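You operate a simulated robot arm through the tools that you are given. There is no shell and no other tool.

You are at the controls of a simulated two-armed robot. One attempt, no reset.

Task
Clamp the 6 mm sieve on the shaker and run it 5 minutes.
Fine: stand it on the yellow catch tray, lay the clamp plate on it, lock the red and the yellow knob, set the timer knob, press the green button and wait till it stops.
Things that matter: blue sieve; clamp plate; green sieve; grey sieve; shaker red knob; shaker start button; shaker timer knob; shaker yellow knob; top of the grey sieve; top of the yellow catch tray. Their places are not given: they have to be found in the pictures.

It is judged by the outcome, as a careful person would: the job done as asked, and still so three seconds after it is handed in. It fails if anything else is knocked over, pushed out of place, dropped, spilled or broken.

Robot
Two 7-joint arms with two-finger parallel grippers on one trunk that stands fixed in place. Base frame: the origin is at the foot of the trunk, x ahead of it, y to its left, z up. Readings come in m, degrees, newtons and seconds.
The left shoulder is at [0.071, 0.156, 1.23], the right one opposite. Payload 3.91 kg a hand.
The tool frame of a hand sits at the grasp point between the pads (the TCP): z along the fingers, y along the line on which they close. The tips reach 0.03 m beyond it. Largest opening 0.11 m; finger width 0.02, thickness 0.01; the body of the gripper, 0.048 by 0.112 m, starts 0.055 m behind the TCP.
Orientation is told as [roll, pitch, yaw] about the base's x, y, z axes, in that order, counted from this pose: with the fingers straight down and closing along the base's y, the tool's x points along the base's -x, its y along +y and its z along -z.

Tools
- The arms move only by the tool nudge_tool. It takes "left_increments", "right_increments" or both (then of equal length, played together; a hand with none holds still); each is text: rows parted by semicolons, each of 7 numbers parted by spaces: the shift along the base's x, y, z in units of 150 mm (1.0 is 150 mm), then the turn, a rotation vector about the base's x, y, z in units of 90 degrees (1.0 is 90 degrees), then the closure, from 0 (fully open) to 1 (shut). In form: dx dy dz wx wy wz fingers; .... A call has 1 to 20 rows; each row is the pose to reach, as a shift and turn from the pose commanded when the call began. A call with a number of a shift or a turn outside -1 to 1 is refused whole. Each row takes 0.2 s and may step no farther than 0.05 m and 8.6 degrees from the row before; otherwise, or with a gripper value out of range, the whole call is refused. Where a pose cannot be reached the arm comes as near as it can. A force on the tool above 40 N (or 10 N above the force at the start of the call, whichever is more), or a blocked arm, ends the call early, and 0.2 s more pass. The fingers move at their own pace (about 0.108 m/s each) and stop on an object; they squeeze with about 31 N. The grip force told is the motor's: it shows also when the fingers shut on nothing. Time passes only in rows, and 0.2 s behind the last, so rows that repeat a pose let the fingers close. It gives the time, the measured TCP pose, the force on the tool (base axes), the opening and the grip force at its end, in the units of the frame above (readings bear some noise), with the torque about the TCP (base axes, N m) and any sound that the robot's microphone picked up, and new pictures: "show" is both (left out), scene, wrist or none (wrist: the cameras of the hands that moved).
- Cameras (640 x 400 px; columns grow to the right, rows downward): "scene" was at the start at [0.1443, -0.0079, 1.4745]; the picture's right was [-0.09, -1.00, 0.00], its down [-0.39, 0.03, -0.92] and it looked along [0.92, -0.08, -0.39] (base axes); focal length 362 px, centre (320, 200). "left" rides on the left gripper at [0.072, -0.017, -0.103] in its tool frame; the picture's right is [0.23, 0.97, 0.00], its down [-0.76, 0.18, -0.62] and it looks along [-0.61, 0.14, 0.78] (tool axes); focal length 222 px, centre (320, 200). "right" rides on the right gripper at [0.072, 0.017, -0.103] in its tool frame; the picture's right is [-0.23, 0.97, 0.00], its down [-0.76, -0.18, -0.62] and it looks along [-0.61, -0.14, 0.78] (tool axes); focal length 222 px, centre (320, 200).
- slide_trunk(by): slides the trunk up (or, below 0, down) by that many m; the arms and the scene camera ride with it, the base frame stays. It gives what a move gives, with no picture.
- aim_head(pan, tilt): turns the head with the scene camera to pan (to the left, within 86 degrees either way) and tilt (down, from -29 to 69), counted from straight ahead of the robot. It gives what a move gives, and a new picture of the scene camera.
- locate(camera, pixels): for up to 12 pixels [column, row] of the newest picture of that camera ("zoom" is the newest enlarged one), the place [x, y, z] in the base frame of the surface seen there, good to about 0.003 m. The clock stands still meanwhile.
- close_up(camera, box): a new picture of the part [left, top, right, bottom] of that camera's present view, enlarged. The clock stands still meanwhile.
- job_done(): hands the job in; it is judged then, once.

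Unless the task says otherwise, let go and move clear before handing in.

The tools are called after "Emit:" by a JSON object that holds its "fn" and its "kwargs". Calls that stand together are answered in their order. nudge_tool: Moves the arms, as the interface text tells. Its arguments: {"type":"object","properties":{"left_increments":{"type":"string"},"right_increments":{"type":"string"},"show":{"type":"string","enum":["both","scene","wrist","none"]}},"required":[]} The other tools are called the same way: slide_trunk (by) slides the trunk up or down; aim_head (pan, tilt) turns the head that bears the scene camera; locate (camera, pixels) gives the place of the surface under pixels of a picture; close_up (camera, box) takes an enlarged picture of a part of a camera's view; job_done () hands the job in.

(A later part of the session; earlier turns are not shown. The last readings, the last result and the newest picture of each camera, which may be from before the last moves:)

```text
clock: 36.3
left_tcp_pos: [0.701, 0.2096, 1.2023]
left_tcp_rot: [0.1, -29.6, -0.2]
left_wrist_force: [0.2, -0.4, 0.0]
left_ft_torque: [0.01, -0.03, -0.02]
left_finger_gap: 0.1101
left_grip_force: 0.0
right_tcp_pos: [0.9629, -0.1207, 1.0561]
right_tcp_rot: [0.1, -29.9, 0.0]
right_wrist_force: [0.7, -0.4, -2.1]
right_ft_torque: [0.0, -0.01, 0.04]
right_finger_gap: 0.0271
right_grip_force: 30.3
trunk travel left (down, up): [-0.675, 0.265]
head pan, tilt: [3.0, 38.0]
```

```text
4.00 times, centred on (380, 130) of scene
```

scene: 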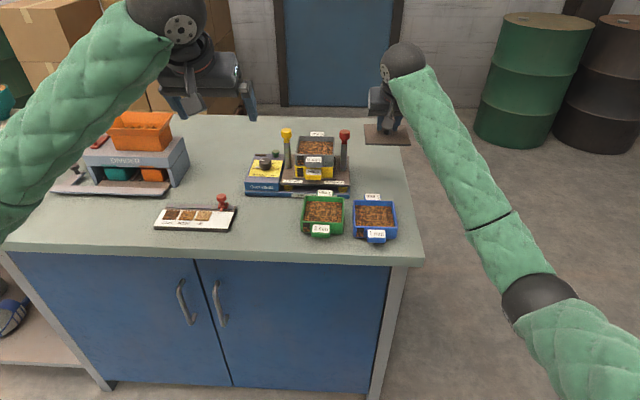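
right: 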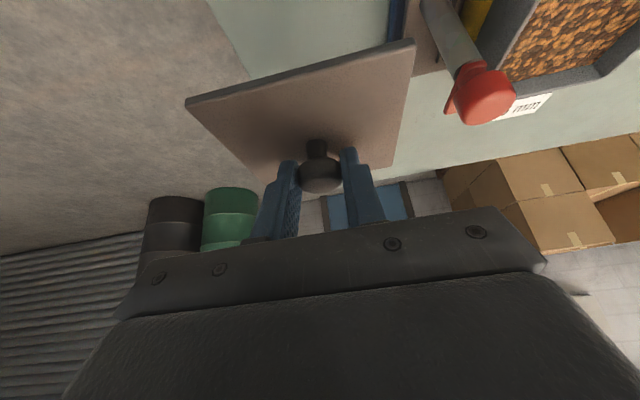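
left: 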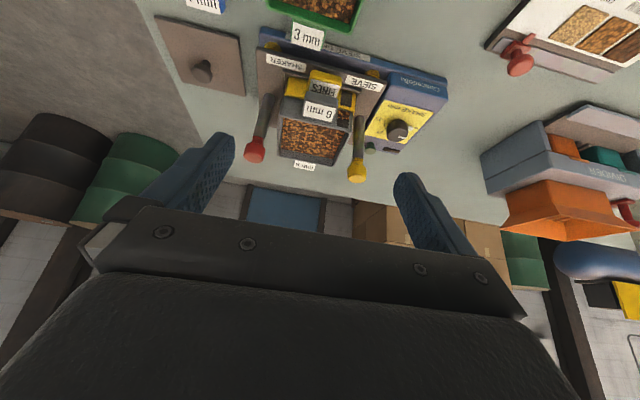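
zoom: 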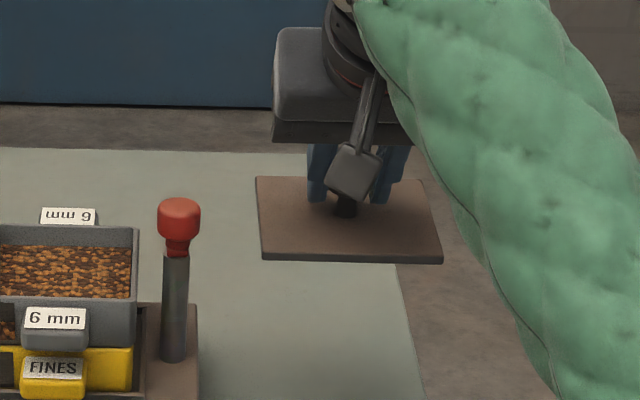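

The plate hangs level. I'll measure its position relative to the hand.

Emit:
{"fn": "locate", "kwargs": {"camera": "zoom", "pixels": [[259, 181], [418, 182], [264, 248], [438, 252], [262, 215], [350, 248], [280, 240], [420, 245], [265, 190]]}}

Emit:
{"fn": "locate", "kwargs": {"camera": "right", "pixels": [[190, 98], [410, 47], [300, 75], [390, 160], [400, 110], [230, 145]]}}

Emit:
{"fn": "locate", "kwargs": {"camera": "scene", "pixels": [[299, 138], [332, 138], [297.5, 150], [333.5, 151], [315, 137], [310, 155], [320, 155], [315, 133.5], [314, 160]]}}

```text
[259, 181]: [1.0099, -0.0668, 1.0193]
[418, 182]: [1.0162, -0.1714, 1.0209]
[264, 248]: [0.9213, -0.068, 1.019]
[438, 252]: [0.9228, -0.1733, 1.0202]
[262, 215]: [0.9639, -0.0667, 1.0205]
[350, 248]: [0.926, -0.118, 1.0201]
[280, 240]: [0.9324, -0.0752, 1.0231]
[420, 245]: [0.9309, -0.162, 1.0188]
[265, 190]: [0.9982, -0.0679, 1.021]
```

```text
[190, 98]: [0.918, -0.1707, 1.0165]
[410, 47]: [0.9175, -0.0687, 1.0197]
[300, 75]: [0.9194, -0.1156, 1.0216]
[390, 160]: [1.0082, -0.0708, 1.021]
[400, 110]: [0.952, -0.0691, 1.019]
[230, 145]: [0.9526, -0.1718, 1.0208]
```

```text
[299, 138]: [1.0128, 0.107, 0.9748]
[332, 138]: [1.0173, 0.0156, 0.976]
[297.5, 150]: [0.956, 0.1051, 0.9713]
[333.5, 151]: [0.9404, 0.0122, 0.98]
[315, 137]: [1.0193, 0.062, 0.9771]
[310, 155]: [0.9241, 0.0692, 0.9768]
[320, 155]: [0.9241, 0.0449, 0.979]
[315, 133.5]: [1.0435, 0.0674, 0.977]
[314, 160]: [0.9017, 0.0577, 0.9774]
```

Plate centre is 0.006 ahead of the TCP; the sieve centre is (0.971, 0.0598) with its rim at z≈0.978. I'll raise another 0.04 m and move over in y above the red knob.

Emit:
{"fn": "nudge_tool", "kwargs": {"right_increments": "0 0 0.13 0 0 0 1; 0 0 0.27 0 0 0 1; 0 0.08 0.27 0 0 0 1; 0 0.2 0.27 0 0 0 1; 0 0.35 0.27 0 0 0 1; 0 0.5 0.27 0 0 0 1; 0 0.65 0.27 0 0 0 1; 0 0.8 0.27 0 0 0 1; 0 0.92 0.27 0 0 0 1; 0 1 0.27 0 0 0 1; 0 1 0.27 0 0 0 1", "show": "both"}}

```text
clock: 38.7
left_tcp_pos: [0.7007, 0.2104, 1.201]
left_tcp_rot: [-0.1, -29.6, -0.1]
left_wrist_force: [0.2, 0.9, 0.0]
left_ft_torque: [-0.03, -0.01, -0.01]
left_finger_gap: 0.1102
left_grip_force: 0.1
right_tcp_pos: [0.9635, 0.0301, 1.0975]
right_tcp_rot: [0.0, -30.0, 0.1]
right_wrist_force: [-0.1, 0.0, -2.5]
right_ft_torque: [-0.03, 0.0, -0.04]
right_finger_gap: 0.0268
right_grip_force: 30.7
trunk travel left (down, up): [-0.675, 0.265]
head pan, tilt: [3.0, 38.0]
```

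scene: 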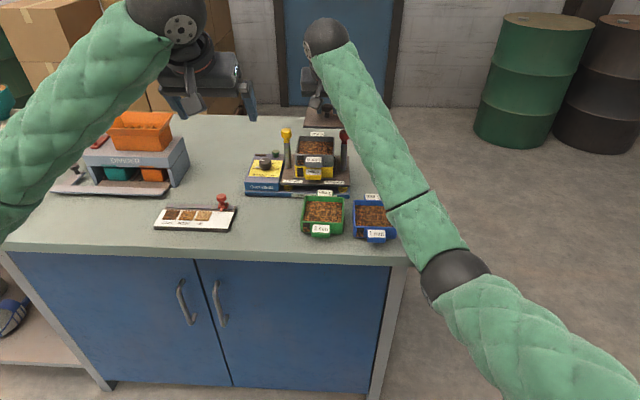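
right: 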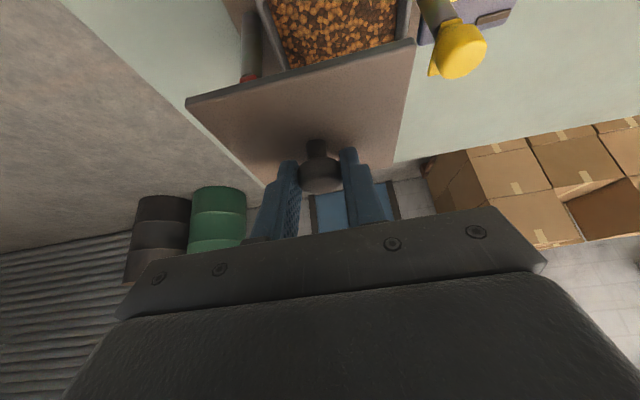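

Now I'll centre over the sieve and lower to about 2 cm above it.

Emit:
{"fn": "nudge_tool", "kwargs": {"right_increments": "0.01 0.07 0 0 0 0 1; 0.01 0.14 0 0 0 0 1; 0.01 0.197 0 0 0 0 1; 0.01 0.197 -0.1 0 0 0 1; 0.01 0.197 -0.2 0 0 0 1; 0.01 0.197 -0.3 0 0 0 1; 0.01 0.197 -0.32 0 0 0 1; 0.01 0.197 -0.32 0 0 0 1", "show": "both"}}

Emit:
{"fn": "close_up", "kwargs": {"camera": "right", "box": [150, 0, 490, 220]}}

Emit:
{"fn": "close_up", "kwargs": {"camera": "scene", "box": [270, 100, 370, 180]}}

Emit:
{"fn": "close_up", "kwargs": {"camera": "left", "box": [110, 0, 400, 190]}}

```text
clock: 40.5
left_tcp_pos: [0.7006, 0.2113, 1.2018]
left_tcp_rot: [0.0, -29.5, -0.1]
left_wrist_force: [0.2, 0.0, 0.7]
left_ft_torque: [0.02, -0.03, -0.02]
left_finger_gap: 0.1098
left_grip_force: 0.0
right_tcp_pos: [0.9653, 0.06, 1.0495]
right_tcp_rot: [0.0, -29.9, 0.0]
right_wrist_force: [0.4, -0.4, -2.3]
right_ft_torque: [0.01, -0.01, 0.02]
right_finger_gap: 0.0272
right_grip_force: 31.4
trunk travel left (down, up): [-0.675, 0.265]
head pan, tilt: [3.0, 38.0]
```

scene: 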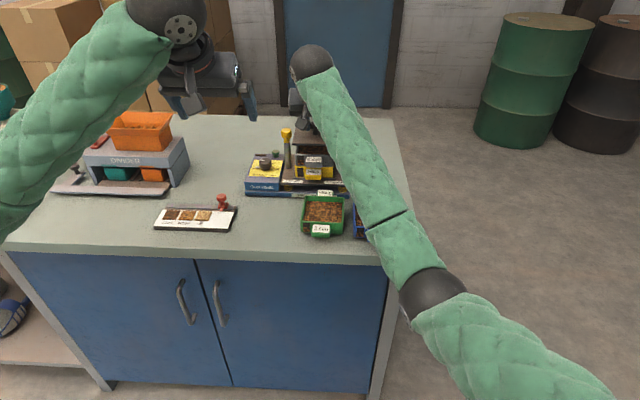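
right: 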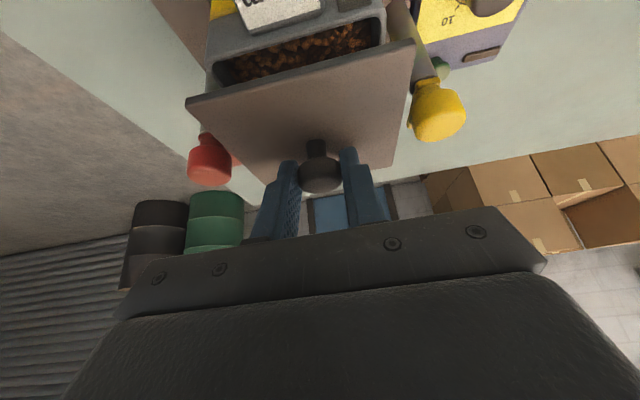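

```text
1.82 times, centred on (320, 110) of right
```

zoom: 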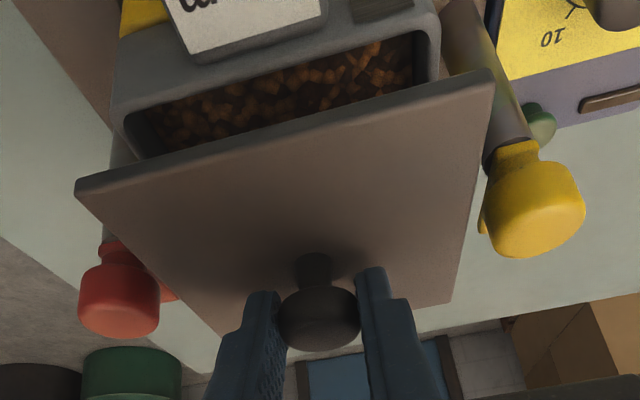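

```text
5.00 times, centred on (320, 140) of scene
```

zoom: 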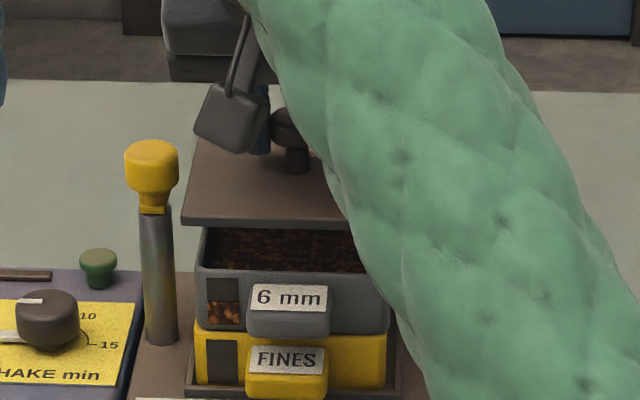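

```text
2.11 times, centred on (255, 95) of left
```

zoom: 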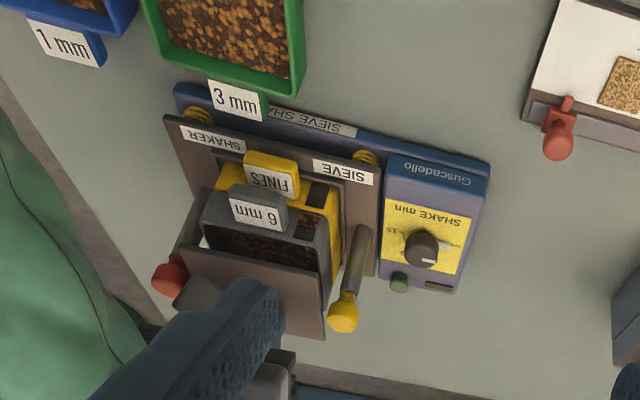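

The plate is centred between the knobs. I'll lower it in small steps until it touches the rim.

Emit:
{"fn": "nudge_tool", "kwargs": {"right_increments": "0 0 -0.03 0 0 0 1; 0 0 -0.06 0 0 0 1; 0 0 -0.09 0 0 0 1; 0 0 -0.115 0 0 0 1; 0 0 -0.125 0 0 0 1; 0 0 -0.125 0 0 0 1", "show": "none"}}

Emit:
{"fn": "nudge_tool", "kwargs": {"right_increments": "0 0 -0.007 0 0 0 1; 0 0 -0.013 0 0 0 1; 0 0 -0.013 0 0 0 1", "show": "none"}}

```text
clock: 41.9
left_tcp_pos: [0.7011, 0.2108, 1.2017]
left_tcp_rot: [0.0, -29.6, -0.1]
left_wrist_force: [-0.3, 0.5, -0.2]
left_ft_torque: [0.01, 0.01, -0.01]
left_finger_gap: 0.1098
left_grip_force: 0.1
right_tcp_pos: [0.9646, 0.0604, 1.0303]
right_tcp_rot: [0.0, -29.9, 0.1]
right_wrist_force: [0.0, 0.0, -2.3]
right_ft_torque: [-0.01, 0.0, 0.03]
right_finger_gap: 0.0274
right_grip_force: 30.6
trunk travel left (down, up): [-0.675, 0.265]
head pan, tilt: [3.0, 38.0]
```

```text
clock: 42.7
left_tcp_pos: [0.7001, 0.2112, 1.201]
left_tcp_rot: [0.0, -29.6, -0.1]
left_wrist_force: [0.0, -0.4, 0.3]
left_ft_torque: [-0.03, 0.01, 0.02]
left_finger_gap: 0.1098
left_grip_force: 0.1
right_tcp_pos: [0.9637, 0.0596, 1.0286]
right_tcp_rot: [0.0, -29.9, 0.0]
right_wrist_force: [-0.3, -0.1, -1.9]
right_ft_torque: [-0.02, 0.01, -0.01]
right_finger_gap: 0.0272
right_grip_force: 31.2
trunk travel left (down, up): [-0.675, 0.265]
head pan, tilt: [3.0, 38.0]
```

Emit:
{"fn": "nudge_tool", "kwargs": {"right_increments": "0 0 -0.007 0 0 0 1; 0 0 -0.013 0 0 0 1; 0 0 -0.013 0 0 0 1", "show": "none"}}

Emit:
{"fn": "close_up", "kwargs": {"camera": "scene", "box": [290, 130, 340, 170]}}

```text
clock: 43.5
left_tcp_pos: [0.7005, 0.2112, 1.2014]
left_tcp_rot: [-0.1, -29.5, -0.1]
left_wrist_force: [0.7, -0.9, -0.2]
left_ft_torque: [-0.02, -0.01, -0.01]
left_finger_gap: 0.1098
left_grip_force: 0.1
right_tcp_pos: [0.9653, 0.0596, 1.0273]
right_tcp_rot: [-0.1, -29.9, 0.1]
right_wrist_force: [0.0, 0.0, -2.7]
right_ft_torque: [0.01, 0.04, 0.01]
right_finger_gap: 0.0272
right_grip_force: 30.8
trunk travel left (down, up): [-0.675, 0.265]
head pan, tilt: [3.0, 38.0]
```

```text
10.00 times, centred on (315, 150) of scene
```

zoom: 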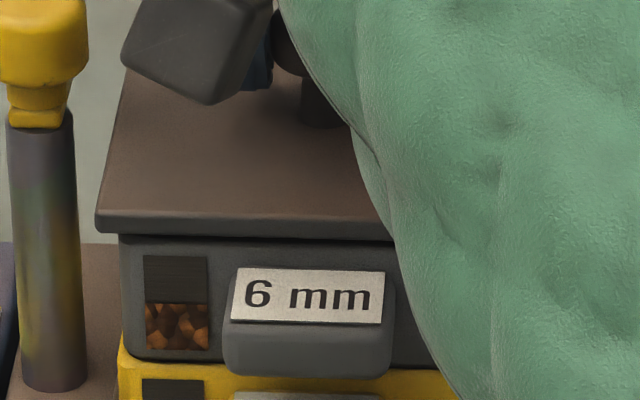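

Emit:
{"fn": "nudge_tool", "kwargs": {"right_increments": "0 0 -0.007 0 0 0 1; 0 0 -0.013 0 0 0 1; 0 0 -0.013 0 0 0 1", "show": "none"}}

Emit:
{"fn": "nudge_tool", "kwargs": {"right_increments": "0 0 -0.004 0 0 0 1; 0 0 -0.008 0 0 0 1; 0 0 -0.008 0 0 0 1", "show": "none"}}

Emit:
{"fn": "close_up", "kwargs": {"camera": "scene", "box": [290, 130, 340, 170]}}

```text
clock: 44.3
left_tcp_pos: [0.7004, 0.2102, 1.2025]
left_tcp_rot: [0.0, -29.6, -0.1]
left_wrist_force: [-0.5, -0.2, -0.8]
left_ft_torque: [-0.03, 0.02, -0.01]
left_finger_gap: 0.11
left_grip_force: 0.0
right_tcp_pos: [0.9646, 0.0606, 1.0242]
right_tcp_rot: [0.0, -29.9, 0.0]
right_wrist_force: [0.9, 0.4, -2.1]
right_ft_torque: [-0.01, -0.01, 0.0]
right_finger_gap: 0.0273
right_grip_force: 30.8
trunk travel left (down, up): [-0.675, 0.265]
head pan, tilt: [3.0, 38.0]
```

```text
clock: 45.1
left_tcp_pos: [0.7011, 0.2097, 1.2014]
left_tcp_rot: [0.1, -29.6, -0.1]
left_wrist_force: [0.4, -0.1, 1.0]
left_ft_torque: [0.03, 0.02, 0.0]
left_finger_gap: 0.1099
left_grip_force: 0.1
right_tcp_pos: [0.9643, 0.0605, 1.0232]
right_tcp_rot: [0.0, -30.0, 0.0]
right_wrist_force: [0.5, -0.9, 0.4]
right_ft_torque: [-0.01, 0.05, 0.0]
right_finger_gap: 0.027
right_grip_force: 31.1
trunk travel left (down, up): [-0.675, 0.265]
head pan, tilt: [3.0, 38.0]
```

```text
10.00 times, centred on (315, 150) of scene
```

zoom: 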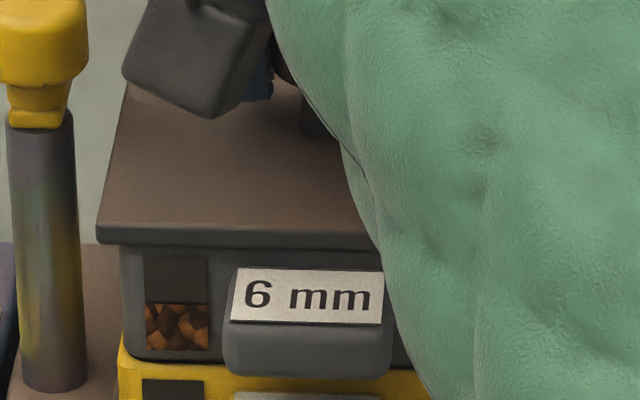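

The plate's weight is now taken by the sieve rim (Fz from −2.2 to +0.4 N). I'll open and withdraw along the finger axis.

Emit:
{"fn": "nudge_tool", "kwargs": {"right_increments": "0 0 -0.002 0 0 0 0.65; 0 0 -0.002 0 0 0 0.55; 0 0 0 0 0 0 0.55; -0.05 0 0.087 0 0 0 0.55; -0.12 0 0.21 0 0 0 0.55; -0.22 0 0.38 0 0 0 0.55; -0.33 0 0.57 0 0 0 0.55; -0.45 0 0.75 0 0 0 0.55", "show": "both"}}

Emit:
{"fn": "close_up", "kwargs": {"camera": "right", "box": [150, 0, 490, 220]}}

Emit:
{"fn": "close_up", "kwargs": {"camera": "left", "box": [110, 0, 400, 190]}}

```text
clock: 46.9
left_tcp_pos: [0.7005, 0.2103, 1.202]
left_tcp_rot: [0.0, -29.8, -0.2]
left_wrist_force: [-0.1, -0.3, 0.1]
left_ft_torque: [0.02, -0.03, -0.01]
left_finger_gap: 0.11
left_grip_force: 0.0
right_tcp_pos: [0.895, 0.0601, 1.1371]
right_tcp_rot: [-0.1, -30.1, 0.0]
right_wrist_force: [0.3, -1.0, 0.4]
right_ft_torque: [0.0, -0.01, 0.0]
right_finger_gap: 0.0495
right_grip_force: 0.0
trunk travel left (down, up): [-0.675, 0.265]
head pan, tilt: [3.0, 38.0]
```

scene: 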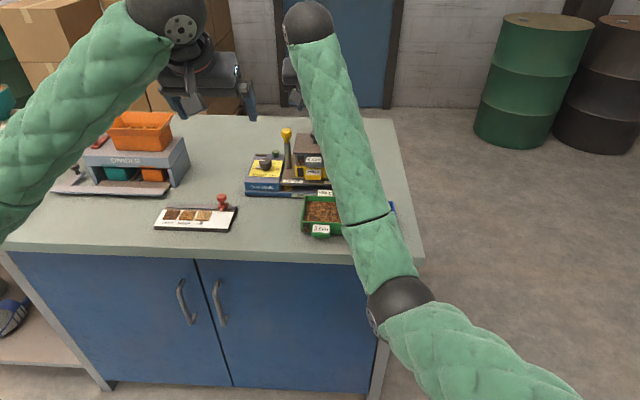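
right: 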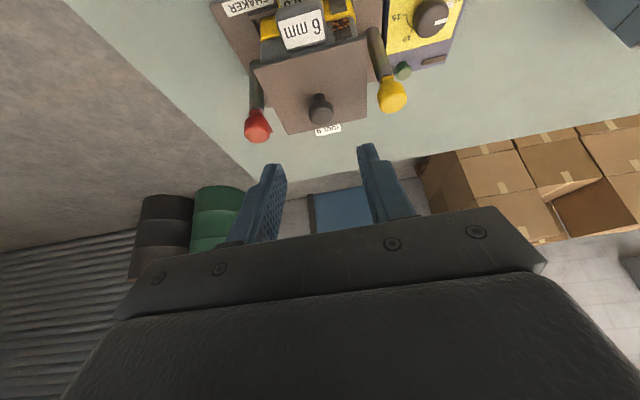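

```text
1.82 times, centred on (320, 110) of right
```

zoom: 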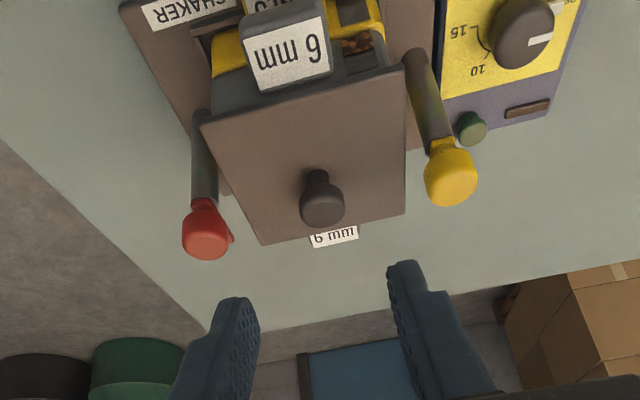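

```text
2.11 times, centred on (255, 95) of left
```

zoom: 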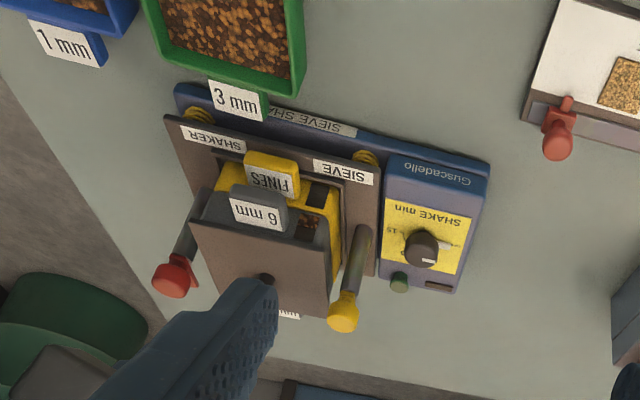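

The plate lies on the sieve between the posts. Now I'll measure the knobs and lever bars from the right camera.

Emit:
{"fn": "close_up", "kwargs": {"camera": "right", "box": [225, 80, 305, 150]}}

Emit:
{"fn": "locate", "kwargs": {"camera": "zoom", "pixels": [[240, 300], [270, 300], [200, 300], [180, 270], [280, 270], [300, 320], [310, 320], [315, 310], [220, 330], [220, 240], [230, 150], [290, 330]]}}

Emit:
{"fn": "close_up", "kwargs": {"camera": "right", "box": [355, 50, 435, 120]}}

Emit:
{"fn": "locate", "kwargs": {"camera": "zoom", "pixels": [[300, 200], [330, 240], [250, 250], [310, 270], [350, 230], [200, 230], [210, 260], [300, 310], [260, 150], [220, 280]]}}

```text
5.71 times, centred on (265, 115) of right
```

zoom: 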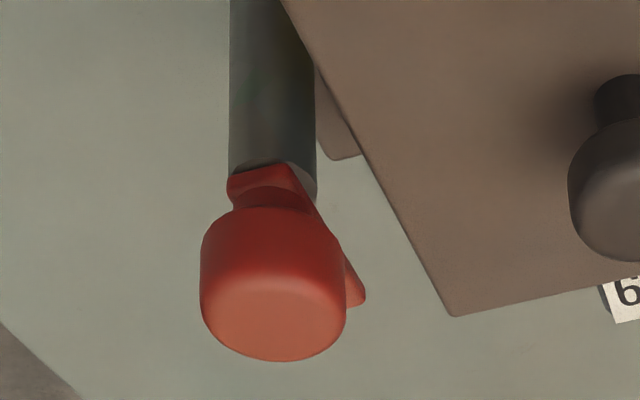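

```text
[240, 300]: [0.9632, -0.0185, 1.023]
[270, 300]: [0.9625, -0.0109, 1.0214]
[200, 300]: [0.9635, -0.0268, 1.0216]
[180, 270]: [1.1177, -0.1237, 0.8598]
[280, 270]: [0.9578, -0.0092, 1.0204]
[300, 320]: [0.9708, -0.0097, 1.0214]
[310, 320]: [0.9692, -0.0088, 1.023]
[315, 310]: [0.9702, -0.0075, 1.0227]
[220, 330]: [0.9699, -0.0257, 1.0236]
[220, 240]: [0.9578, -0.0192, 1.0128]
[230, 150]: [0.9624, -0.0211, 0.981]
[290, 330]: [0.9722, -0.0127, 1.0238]
```

```text
5.71 times, centred on (395, 85) of right
```

zoom: 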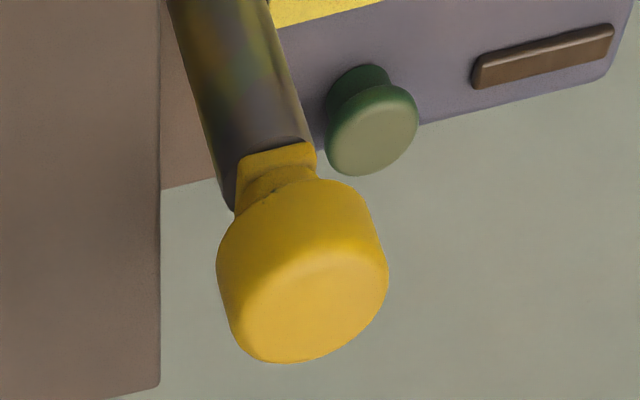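

```text
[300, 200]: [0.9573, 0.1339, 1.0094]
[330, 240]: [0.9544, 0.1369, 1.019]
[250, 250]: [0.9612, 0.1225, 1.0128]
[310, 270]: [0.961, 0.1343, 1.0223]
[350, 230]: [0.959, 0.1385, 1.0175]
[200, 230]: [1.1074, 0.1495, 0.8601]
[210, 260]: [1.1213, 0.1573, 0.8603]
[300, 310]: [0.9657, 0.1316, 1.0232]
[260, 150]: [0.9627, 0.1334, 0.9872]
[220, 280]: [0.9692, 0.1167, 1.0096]
```

Red knob axis ≈ (0.968, −0.0145) and yellow ≈ (0.967, 0.1345), with knob tops at 1.023. I'll turn the right hand −45° in yaw above the red knob, so a +90° turn ends at +45°.

Emit:
{"fn": "nudge_tool", "kwargs": {"right_increments": "0.05 -0.06 0 0 0 -0.08 0.5; 0.12 -0.13 0 0 0 -0.16 0.5; 0.18 -0.2 -0.05 0 0 -0.24 0.5; 0.25 -0.27 -0.1 0 0 -0.32 0.5; 0.32 -0.34 -0.15 0 0 -0.4 0.5; 0.38 -0.4 -0.2 0 0 -0.47 0.5; 0.435 -0.445 -0.3 0 0 -0.5 0.5; 0.435 -0.445 -0.3 0 0 -0.5 0.5", "show": "both"}}

Emit:
{"fn": "close_up", "kwargs": {"camera": "right", "box": [150, 0, 490, 220]}}

```text
clock: 48.7
left_tcp_pos: [0.7018, 0.2107, 1.2023]
left_tcp_rot: [0.0, -29.7, -0.1]
left_wrist_force: [-0.6, 0.7, -0.1]
left_ft_torque: [-0.02, 0.01, 0.03]
left_finger_gap: 0.11
left_grip_force: 0.0
right_tcp_pos: [0.9623, -0.0074, 1.092]
right_tcp_rot: [-0.1, -30.1, -45.0]
right_wrist_force: [-0.5, -0.4, -0.4]
right_ft_torque: [0.0, 0.02, 0.0]
right_finger_gap: 0.0549
right_grip_force: 0.1
trunk travel left (down, up): [-0.675, 0.265]
head pan, tilt: [3.0, 38.0]
```

scene: 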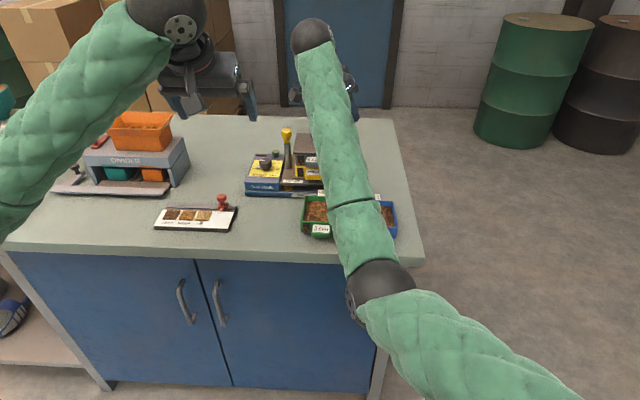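
right: 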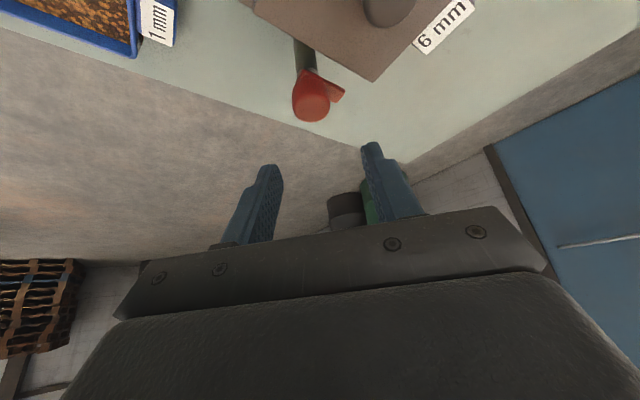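

```text
1.82 times, centred on (320, 110) of right
```

zoom: 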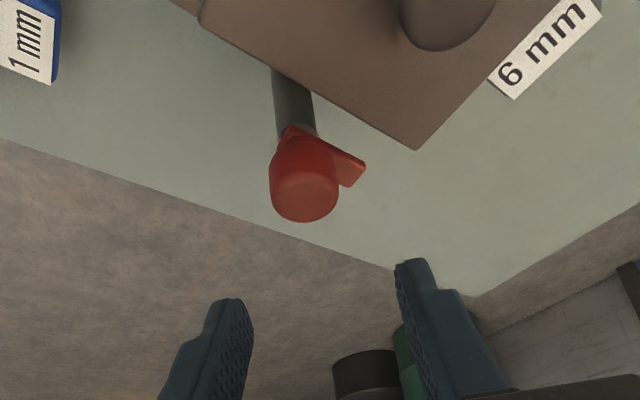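

Emit:
{"fn": "locate", "kwargs": {"camera": "zoom", "pixels": [[355, 168], [345, 165], [355, 180], [305, 190], [280, 180], [330, 180], [300, 130], [310, 205], [410, 130], [350, 100]]}}

```text
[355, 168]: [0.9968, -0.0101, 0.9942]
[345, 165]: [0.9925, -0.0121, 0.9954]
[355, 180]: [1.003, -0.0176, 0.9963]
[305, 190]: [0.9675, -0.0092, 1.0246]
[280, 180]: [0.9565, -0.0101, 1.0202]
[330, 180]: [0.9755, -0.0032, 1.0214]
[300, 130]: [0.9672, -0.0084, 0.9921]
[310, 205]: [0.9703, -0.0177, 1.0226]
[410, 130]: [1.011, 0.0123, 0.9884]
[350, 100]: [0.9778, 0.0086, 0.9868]
```

The red bar's top is at z 0.995, reaching x≈1.003, and the plate top is at 0.988. I'll lower the fingers around the red knob to z=1.033 (tips ~1.002) and close.

Emit:
{"fn": "nudge_tool", "kwargs": {"right_increments": "0 0 -0.15 0 0 0 0.5; 0 0 -0.27 0 0 0 0.5; 0 0 -0.35 0 0 0 0.5; 0 0 -0.39 0 0 0 0.5; 0 0 -0.39 0 0 0 0.5", "show": "both"}}

Emit:
{"fn": "close_up", "kwargs": {"camera": "right", "box": [180, 60, 480, 250]}}

```text
clock: 49.9
left_tcp_pos: [0.7005, 0.2107, 1.2006]
left_tcp_rot: [0.0, -29.7, -0.1]
left_wrist_force: [0.4, -0.8, 0.3]
left_ft_torque: [-0.01, 0.02, 0.02]
left_finger_gap: 0.1097
left_grip_force: 0.0
right_tcp_pos: [0.9618, -0.0059, 1.0327]
right_tcp_rot: [0.0, -30.0, -45.0]
right_wrist_force: [0.1, 0.1, 0.6]
right_ft_torque: [0.0, 0.0, 0.0]
right_finger_gap: 0.0551
right_grip_force: 0.0
trunk travel left (down, up): [-0.675, 0.265]
head pan, tilt: [3.0, 38.0]
```

scene: 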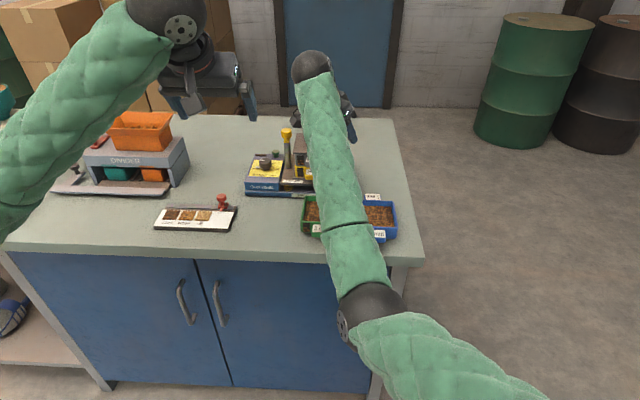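
right: 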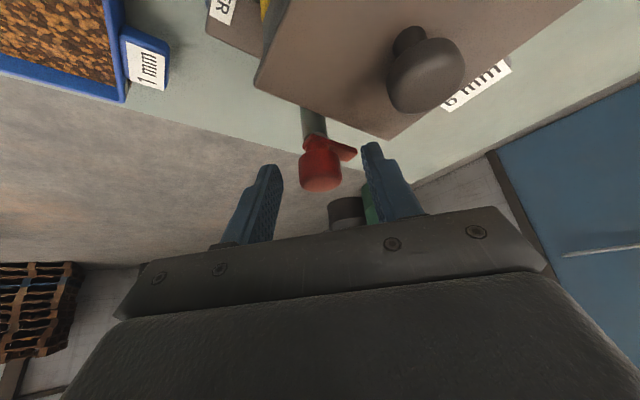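

```text
2.11 times, centred on (330, 155) of right
```

zoom: 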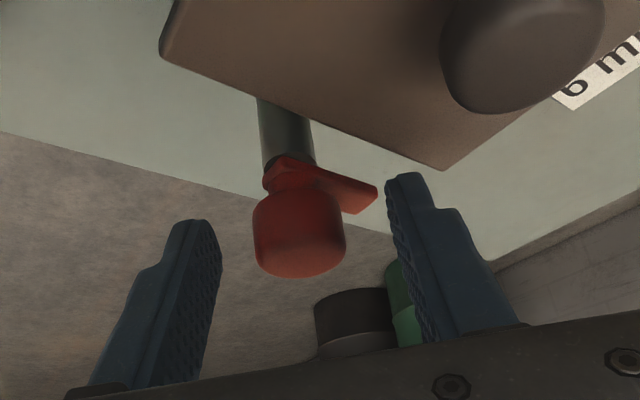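

The red knob is centred between the fingers. I'll close.

Emit:
{"fn": "nudge_tool", "kwargs": {"right_increments": "0 0 0 0 0 0 0.7; 0 0 0 0 0 0 0.9; 0 0 0 0 0 0 1; 0 0 0 0 0 0 1", "show": "wrist"}}

```text
clock: 50.9
left_tcp_pos: [0.7006, 0.2095, 1.2019]
left_tcp_rot: [-0.1, -29.7, -0.1]
left_wrist_force: [-0.2, -0.5, 0.5]
left_ft_torque: [0.01, 0.0, 0.01]
left_finger_gap: 0.1102
left_grip_force: 0.1
right_tcp_pos: [0.9622, -0.0069, 1.0323]
right_tcp_rot: [-0.1, -29.9, -45.0]
right_wrist_force: [-4.5, -1.3, -0.9]
right_ft_torque: [0.05, 0.1, -0.02]
right_finger_gap: 0.0277
right_grip_force: 44.9
trunk travel left (down, up): [-0.675, 0.265]
head pan, tilt: [3.0, 38.0]
```

right: 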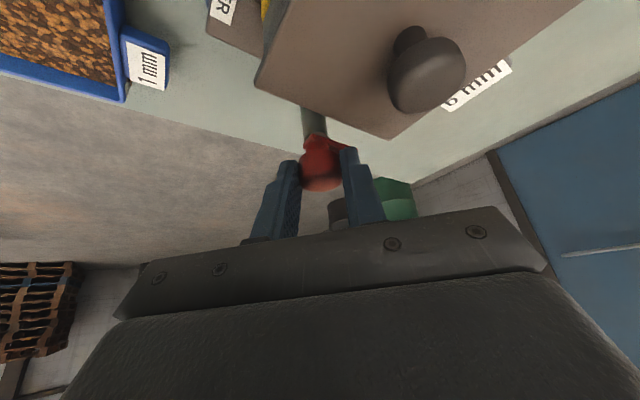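

Gripped (gap 0.0277). I'll turn it +30° counter-clockwise about the knob axis first and check torque and lever.

Emit:
{"fn": "nudge_tool", "kwargs": {"right_increments": "-0.003 -0.003 0 0 0 0 1; -0.0093 -0.0102 0 0 0 0.0833 1; -0.0147 -0.0182 0 0 0 0.1667 1; -0.0189 -0.0268 0 0 0 0.25 1; -0.022 -0.0359 0 0 0 0.3333 1; -0.022 -0.0359 0 0 0 0.3333 1", "show": "wrist"}}

Emit:
{"fn": "close_up", "kwargs": {"camera": "right", "box": [180, 60, 480, 250]}}

```text
clock: 52.3
left_tcp_pos: [0.7009, 0.2106, 1.2018]
left_tcp_rot: [0.0, -29.6, -0.1]
left_wrist_force: [0.1, -0.1, -0.3]
left_ft_torque: [0.01, -0.02, 0.03]
left_finger_gap: 0.1099
left_grip_force: 0.1
right_tcp_pos: [0.9598, -0.0122, 1.0323]
right_tcp_rot: [0.1, -30.0, -14.9]
right_wrist_force: [-3.9, 1.3, 0.3]
right_ft_torque: [0.15, 0.74, -0.03]
right_finger_gap: 0.0274
right_grip_force: 44.5
trunk travel left (down, up): [-0.675, 0.265]
head pan, tilt: [3.0, 38.0]
```

right: 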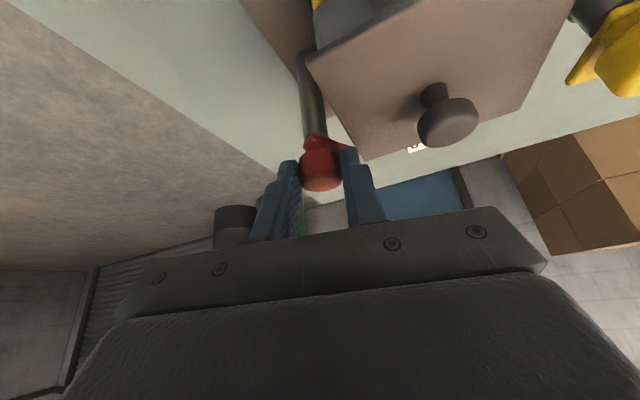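

```text
2.11 times, centred on (330, 155) of right
```

zoom: 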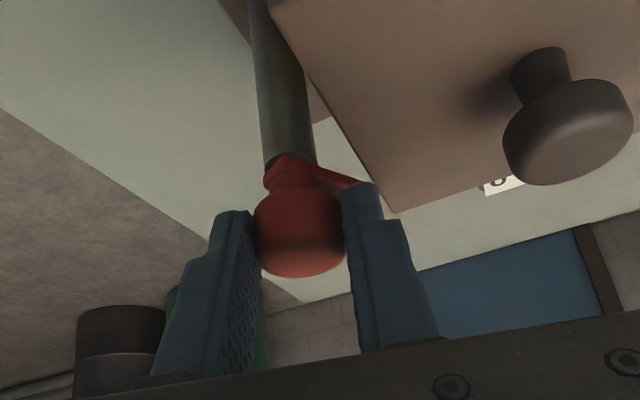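

The lever turns with the hand (its bar keeps its place in the wrist picture). I'll continue the remaining 60°.

Emit:
{"fn": "nudge_tool", "kwargs": {"right_increments": "-0.0039 -0.0094 0 0 0 0.0833 1; -0.0045 -0.019 0 0 0 0.1667 1; -0.0039 -0.0285 0 0 0 0.25 1; -0.002 -0.0379 0 0 0 0.3333 1; 0.0011 -0.047 0 0 0 0.4167 1; 0.0053 -0.0556 0 0 0 0.5 1; 0.0106 -0.0636 0 0 0 0.5833 1; 0.017 -0.0708 0 0 0 0.6667 1; 0.017 -0.0708 0 0 0 0.6667 1", "show": "both"}}

Emit:
{"fn": "close_up", "kwargs": {"camera": "right", "box": [180, 60, 480, 250]}}

Emit:
{"fn": "close_up", "kwargs": {"camera": "scene", "box": [270, 100, 370, 180]}}

```text
clock: 54.3
left_tcp_pos: [0.701, 0.2099, 1.2021]
left_tcp_rot: [0.1, -29.7, -0.1]
left_wrist_force: [0.0, 1.0, -0.3]
left_ft_torque: [0.0, 0.01, -0.01]
left_finger_gap: 0.1102
left_grip_force: 0.0
right_tcp_pos: [0.9624, -0.0233, 1.0333]
right_tcp_rot: [0.0, -30.0, 45.2]
right_wrist_force: [-1.2, -4.8, 2.2]
right_ft_torque: [-0.41, 0.12, -0.21]
right_finger_gap: 0.0274
right_grip_force: 45.2
trunk travel left (down, up): [-0.675, 0.265]
head pan, tilt: [3.0, 38.0]
```

scene: 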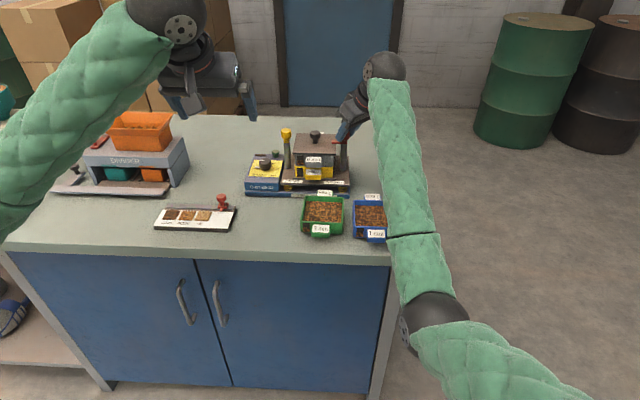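
right: 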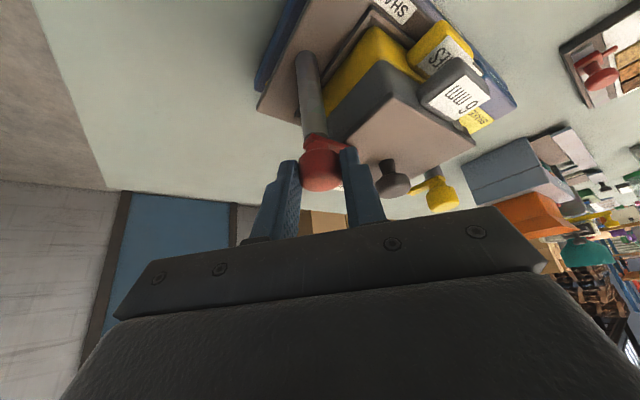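

```text
2.11 times, centred on (330, 155) of right
```

zoom: 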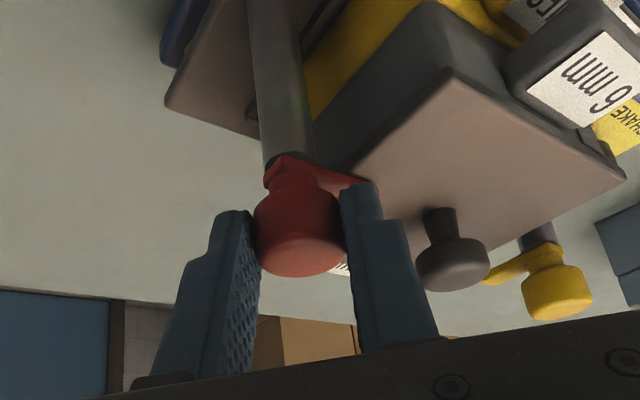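

```text
5.00 times, centred on (320, 140) of scene
```

zoom: 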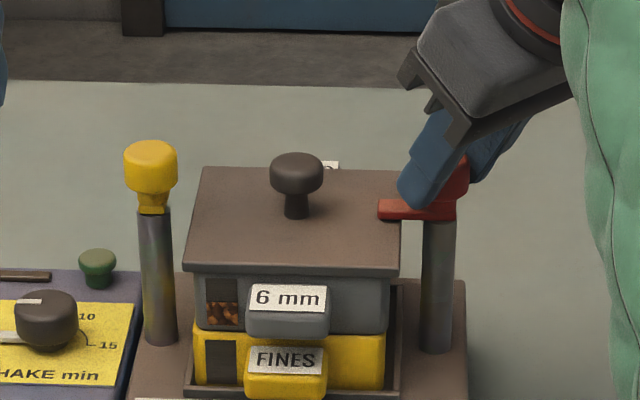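

The red bar now lies over the plate (scene zoom 400,210). I'll push 5° further to feel whether it is at its stop.

Emit:
{"fn": "nudge_tool", "kwargs": {"right_increments": "0.0022 -0.0024 0 0 0 0.03 1; 0.004 -0.0045 0 0 0 0.055 1; 0.004 -0.0045 0 0 0 0.055 1", "show": "none"}}

Emit:
{"fn": "close_up", "kwargs": {"camera": "scene", "box": [310, 120, 360, 160]}}

```text
clock: 55.1
left_tcp_pos: [0.7009, 0.209, 1.2023]
left_tcp_rot: [0.0, -29.7, -0.1]
left_wrist_force: [0.7, 0.7, -0.4]
left_ft_torque: [0.0, 0.0, 0.0]
left_finger_gap: 0.1101
left_grip_force: 0.0
right_tcp_pos: [0.9618, -0.0242, 1.0323]
right_tcp_rot: [-0.1, -30.0, 49.9]
right_wrist_force: [2.0, -6.6, 2.9]
right_ft_torque: [0.04, -0.11, -0.79]
right_finger_gap: 0.0273
right_grip_force: 45.0
trunk travel left (down, up): [-0.675, 0.265]
head pan, tilt: [3.0, 38.0]
```

```text
10.00 times, centred on (335, 140) of scene
```

zoom: 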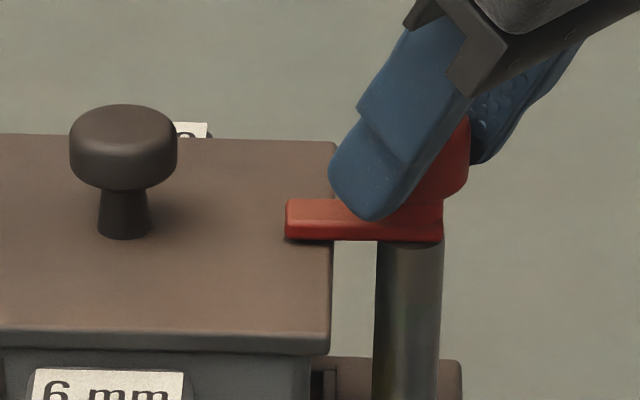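

Torque rose to −0.79 N m, so the red lever is at its stop. I'll ease back, open, and withdraw along the finger axis.

Emit:
{"fn": "nudge_tool", "kwargs": {"right_increments": "-0.003 0.004 0 0 0 -0.045 1; -0.003 0.004 0 0 0 -0.045 0.7; -0.003 0.004 0 0 0 -0.045 0.5; -0.003 0.004 0 0 0 -0.045 0.5; -0.03 -0.03 0.08 0 0 -0.045 0.5; -0.1 -0.1 0.25 0 0 -0.045 0.5; -0.2 -0.2 0.5 0 0 -0.045 0.5; -0.28 -0.3 0.7 0 0 -0.045 0.5; -0.35 -0.5 0.8 0 0 -0.045 0.5; -0.4 -0.75 0.9 0 0 -0.045 0.5; -0.5 -1 0.9 0 0 -0.045 0.5", "show": "both"}}

Emit:
{"fn": "close_up", "kwargs": {"camera": "scene", "box": [240, 110, 370, 190]}}

```text
clock: 57.5
left_tcp_pos: [0.6995, 0.2094, 1.2029]
left_tcp_rot: [0.1, -29.7, -0.1]
left_wrist_force: [0.1, -0.6, 0.5]
left_ft_torque: [-0.01, -0.01, 0.02]
left_finger_gap: 0.1094
left_grip_force: 0.0
right_tcp_pos: [0.8869, -0.1735, 1.1686]
right_tcp_rot: [0.1, -30.1, 46.0]
right_wrist_force: [0.2, -0.3, -0.1]
right_ft_torque: [0.04, -0.02, -0.01]
right_finger_gap: 0.055
right_grip_force: 0.1
trunk travel left (down, up): [-0.675, 0.265]
head pan, tilt: [3.0, 38.0]
```

scene: 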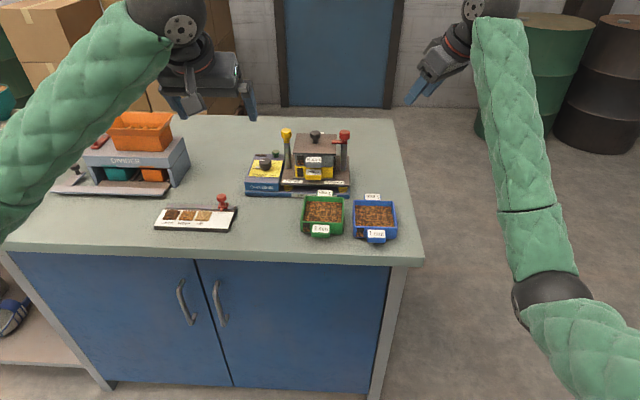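
right: 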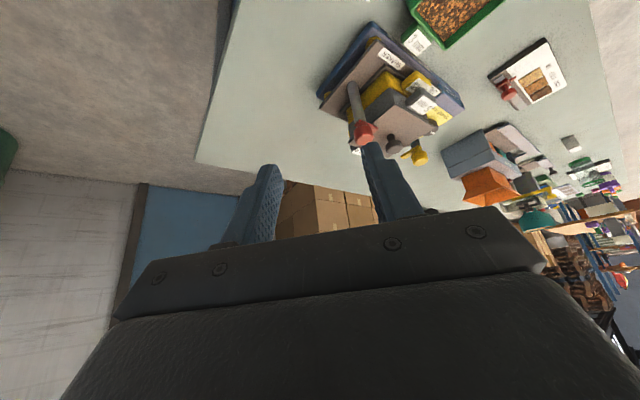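

```text
4.92 times, centred on (305, 150) of scene
```

zoom: 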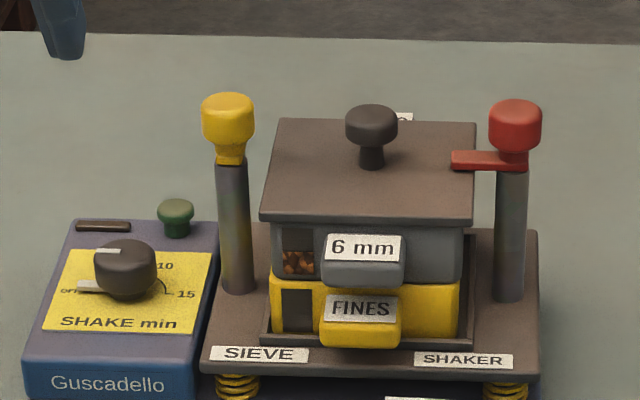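

Red is locked with its bar on the plate. Now I'll bring the left hand above the yellow knob with +45° yaw.

Emit:
{"fn": "nudge_tool", "kwargs": {"left_increments": "0.14 -0.04 0 0 0 0.08 0.3; 0.28 -0.08 0 0 0 0.16 0.5; 0.42 -0.12 0 0 0 0.24 0.5; 0.56 -0.16 0 0 0 0.32 0.5; 0.7 -0.2 -0.05 0 0 0.4 0.5; 0.85 -0.23 -0.1 0 0 0.47 0.5; 0.9 -0.25 -0.15 0 0 0.5 0.5; 0.9 -0.25 -0.15 0 0 0.5 0.5", "show": "both"}}

```text
clock: 59.3
left_tcp_pos: [0.8353, 0.173, 1.1803]
left_tcp_rot: [0.1, -29.7, 45.0]
left_wrist_force: [-0.2, 0.1, -0.2]
left_ft_torque: [0.03, 0.0, 0.0]
left_finger_gap: 0.0549
left_grip_force: 0.0
right_tcp_pos: [0.8867, -0.1735, 1.1685]
right_tcp_rot: [0.0, -30.1, 45.9]
right_wrist_force: [-1.3, -0.2, 0.9]
right_ft_torque: [-0.01, 0.01, 0.02]
right_finger_gap: 0.055
right_grip_force: 0.1
trunk travel left (down, up): [-0.675, 0.265]
head pan, tilt: [3.0, 38.0]
```

scene: 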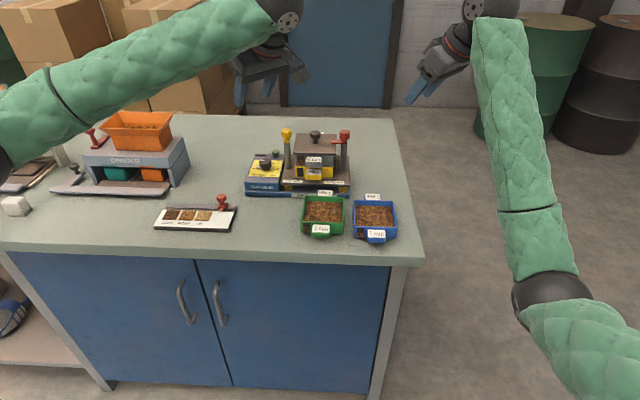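
left: 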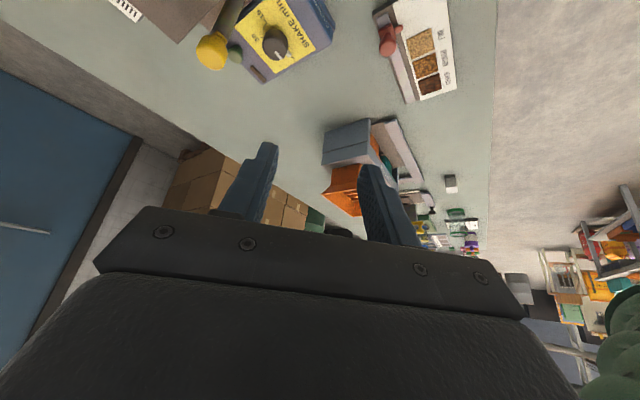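

Emit:
{"fn": "nudge_tool", "kwargs": {"left_increments": "0.2 -0.07 -0.1 0 0 0 0.5; 0.4 -0.14 -0.2 0 0 0 0.5; 0.6 -0.22 -0.3 0 0 0 0.5; 0.75 -0.29 -0.45 0 0 0 0.5; 0.833 -0.309 -0.587 0 0 0 0.5; 0.833 -0.309 -0.587 0 0 0 0.5", "show": "wrist"}}

Emit:
{"fn": "close_up", "kwargs": {"camera": "left", "box": [150, 0, 490, 220]}}

```text
clock: 60.7
left_tcp_pos: [0.9619, 0.1262, 1.0908]
left_tcp_rot: [0.1, -29.8, 44.9]
left_wrist_force: [0.5, 0.1, -0.3]
left_ft_torque: [0.03, -0.04, -0.02]
left_finger_gap: 0.0551
left_grip_force: 0.0
right_tcp_pos: [0.8863, -0.1739, 1.1693]
right_tcp_rot: [0.1, -29.9, 45.8]
right_wrist_force: [-0.2, 0.3, 0.5]
right_ft_torque: [-0.01, 0.03, -0.02]
right_finger_gap: 0.0549
right_grip_force: 0.0
trunk travel left (down, up): [-0.675, 0.265]
head pan, tilt: [3.0, 38.0]
```

left: 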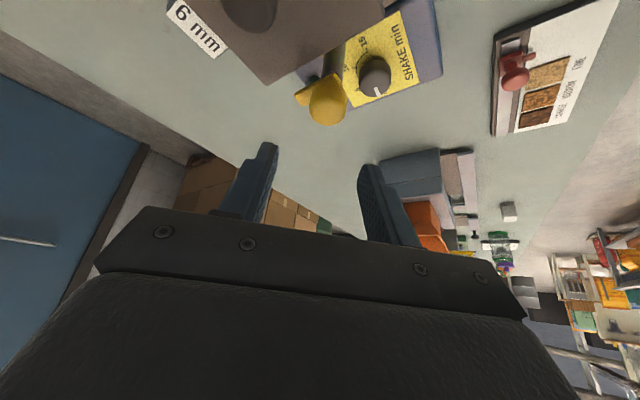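

```text
1.82 times, centred on (320, 110) of left
```

zoom: 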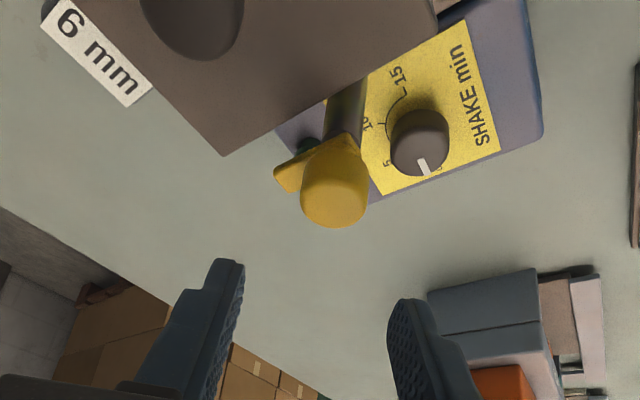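

The view mirrors the red one (bar at (290,178)), and the dial's 5 mark is now visible. I'll lower around the yellow knob.

Emit:
{"fn": "nudge_tool", "kwargs": {"left_increments": "0 0 -0.15 0 0 0 0.5; 0 0 -0.27 0 0 0 0.5; 0 0 -0.35 0 0 0 0.5; 0 0 -0.385 0 0 0 0.5; 0 0 -0.385 0 0 0 0.5", "show": "none"}}

Emit:
{"fn": "close_up", "kwargs": {"camera": "left", "box": [180, 60, 480, 250]}}

```text
clock: 61.9
left_tcp_pos: [0.9616, 0.126, 1.0342]
left_tcp_rot: [0.1, -29.7, 44.9]
left_wrist_force: [-0.3, -0.5, 0.1]
left_ft_torque: [0.0, -0.03, 0.03]
left_finger_gap: 0.0547
left_grip_force: 0.1
right_tcp_pos: [0.8886, -0.1743, 1.1688]
right_tcp_rot: [0.0, -30.0, 46.0]
right_wrist_force: [-0.4, 0.2, 0.0]
right_ft_torque: [0.01, 0.0, -0.02]
right_finger_gap: 0.0552
right_grip_force: 0.1
trunk travel left (down, up): [-0.675, 0.265]
head pan, tilt: [3.0, 38.0]
```

```text
2.11 times, centred on (330, 155) of left
```

zoom: 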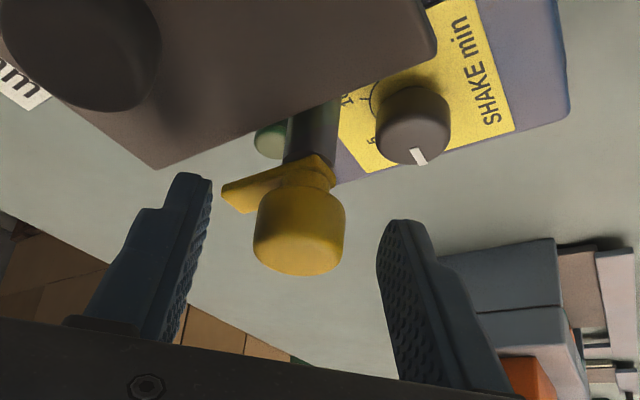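

The yellow knob sits centred between the left fingers. I'll close and start the clockwise turn.

Emit:
{"fn": "nudge_tool", "kwargs": {"left_increments": "0 0 0 0 0 0 0.7; 0 0 0 0 0 0 0.9; 0 0 0 0 0 0 1; 0 0 0 0 0 0 1", "show": "none"}}

```text
clock: 62.9
left_tcp_pos: [0.9619, 0.1262, 1.0333]
left_tcp_rot: [0.0, -29.6, 44.9]
left_wrist_force: [-6.5, 3.0, -3.8]
left_ft_torque: [0.17, 0.17, 0.11]
left_finger_gap: 0.0273
left_grip_force: 45.4
right_tcp_pos: [0.8878, -0.1741, 1.1678]
right_tcp_rot: [0.0, -29.8, 45.9]
right_wrist_force: [0.4, 0.6, 0.8]
right_ft_torque: [0.01, 0.02, 0.01]
right_finger_gap: 0.0551
right_grip_force: 0.0
trunk travel left (down, up): [-0.675, 0.265]
head pan, tilt: [3.0, 38.0]
```

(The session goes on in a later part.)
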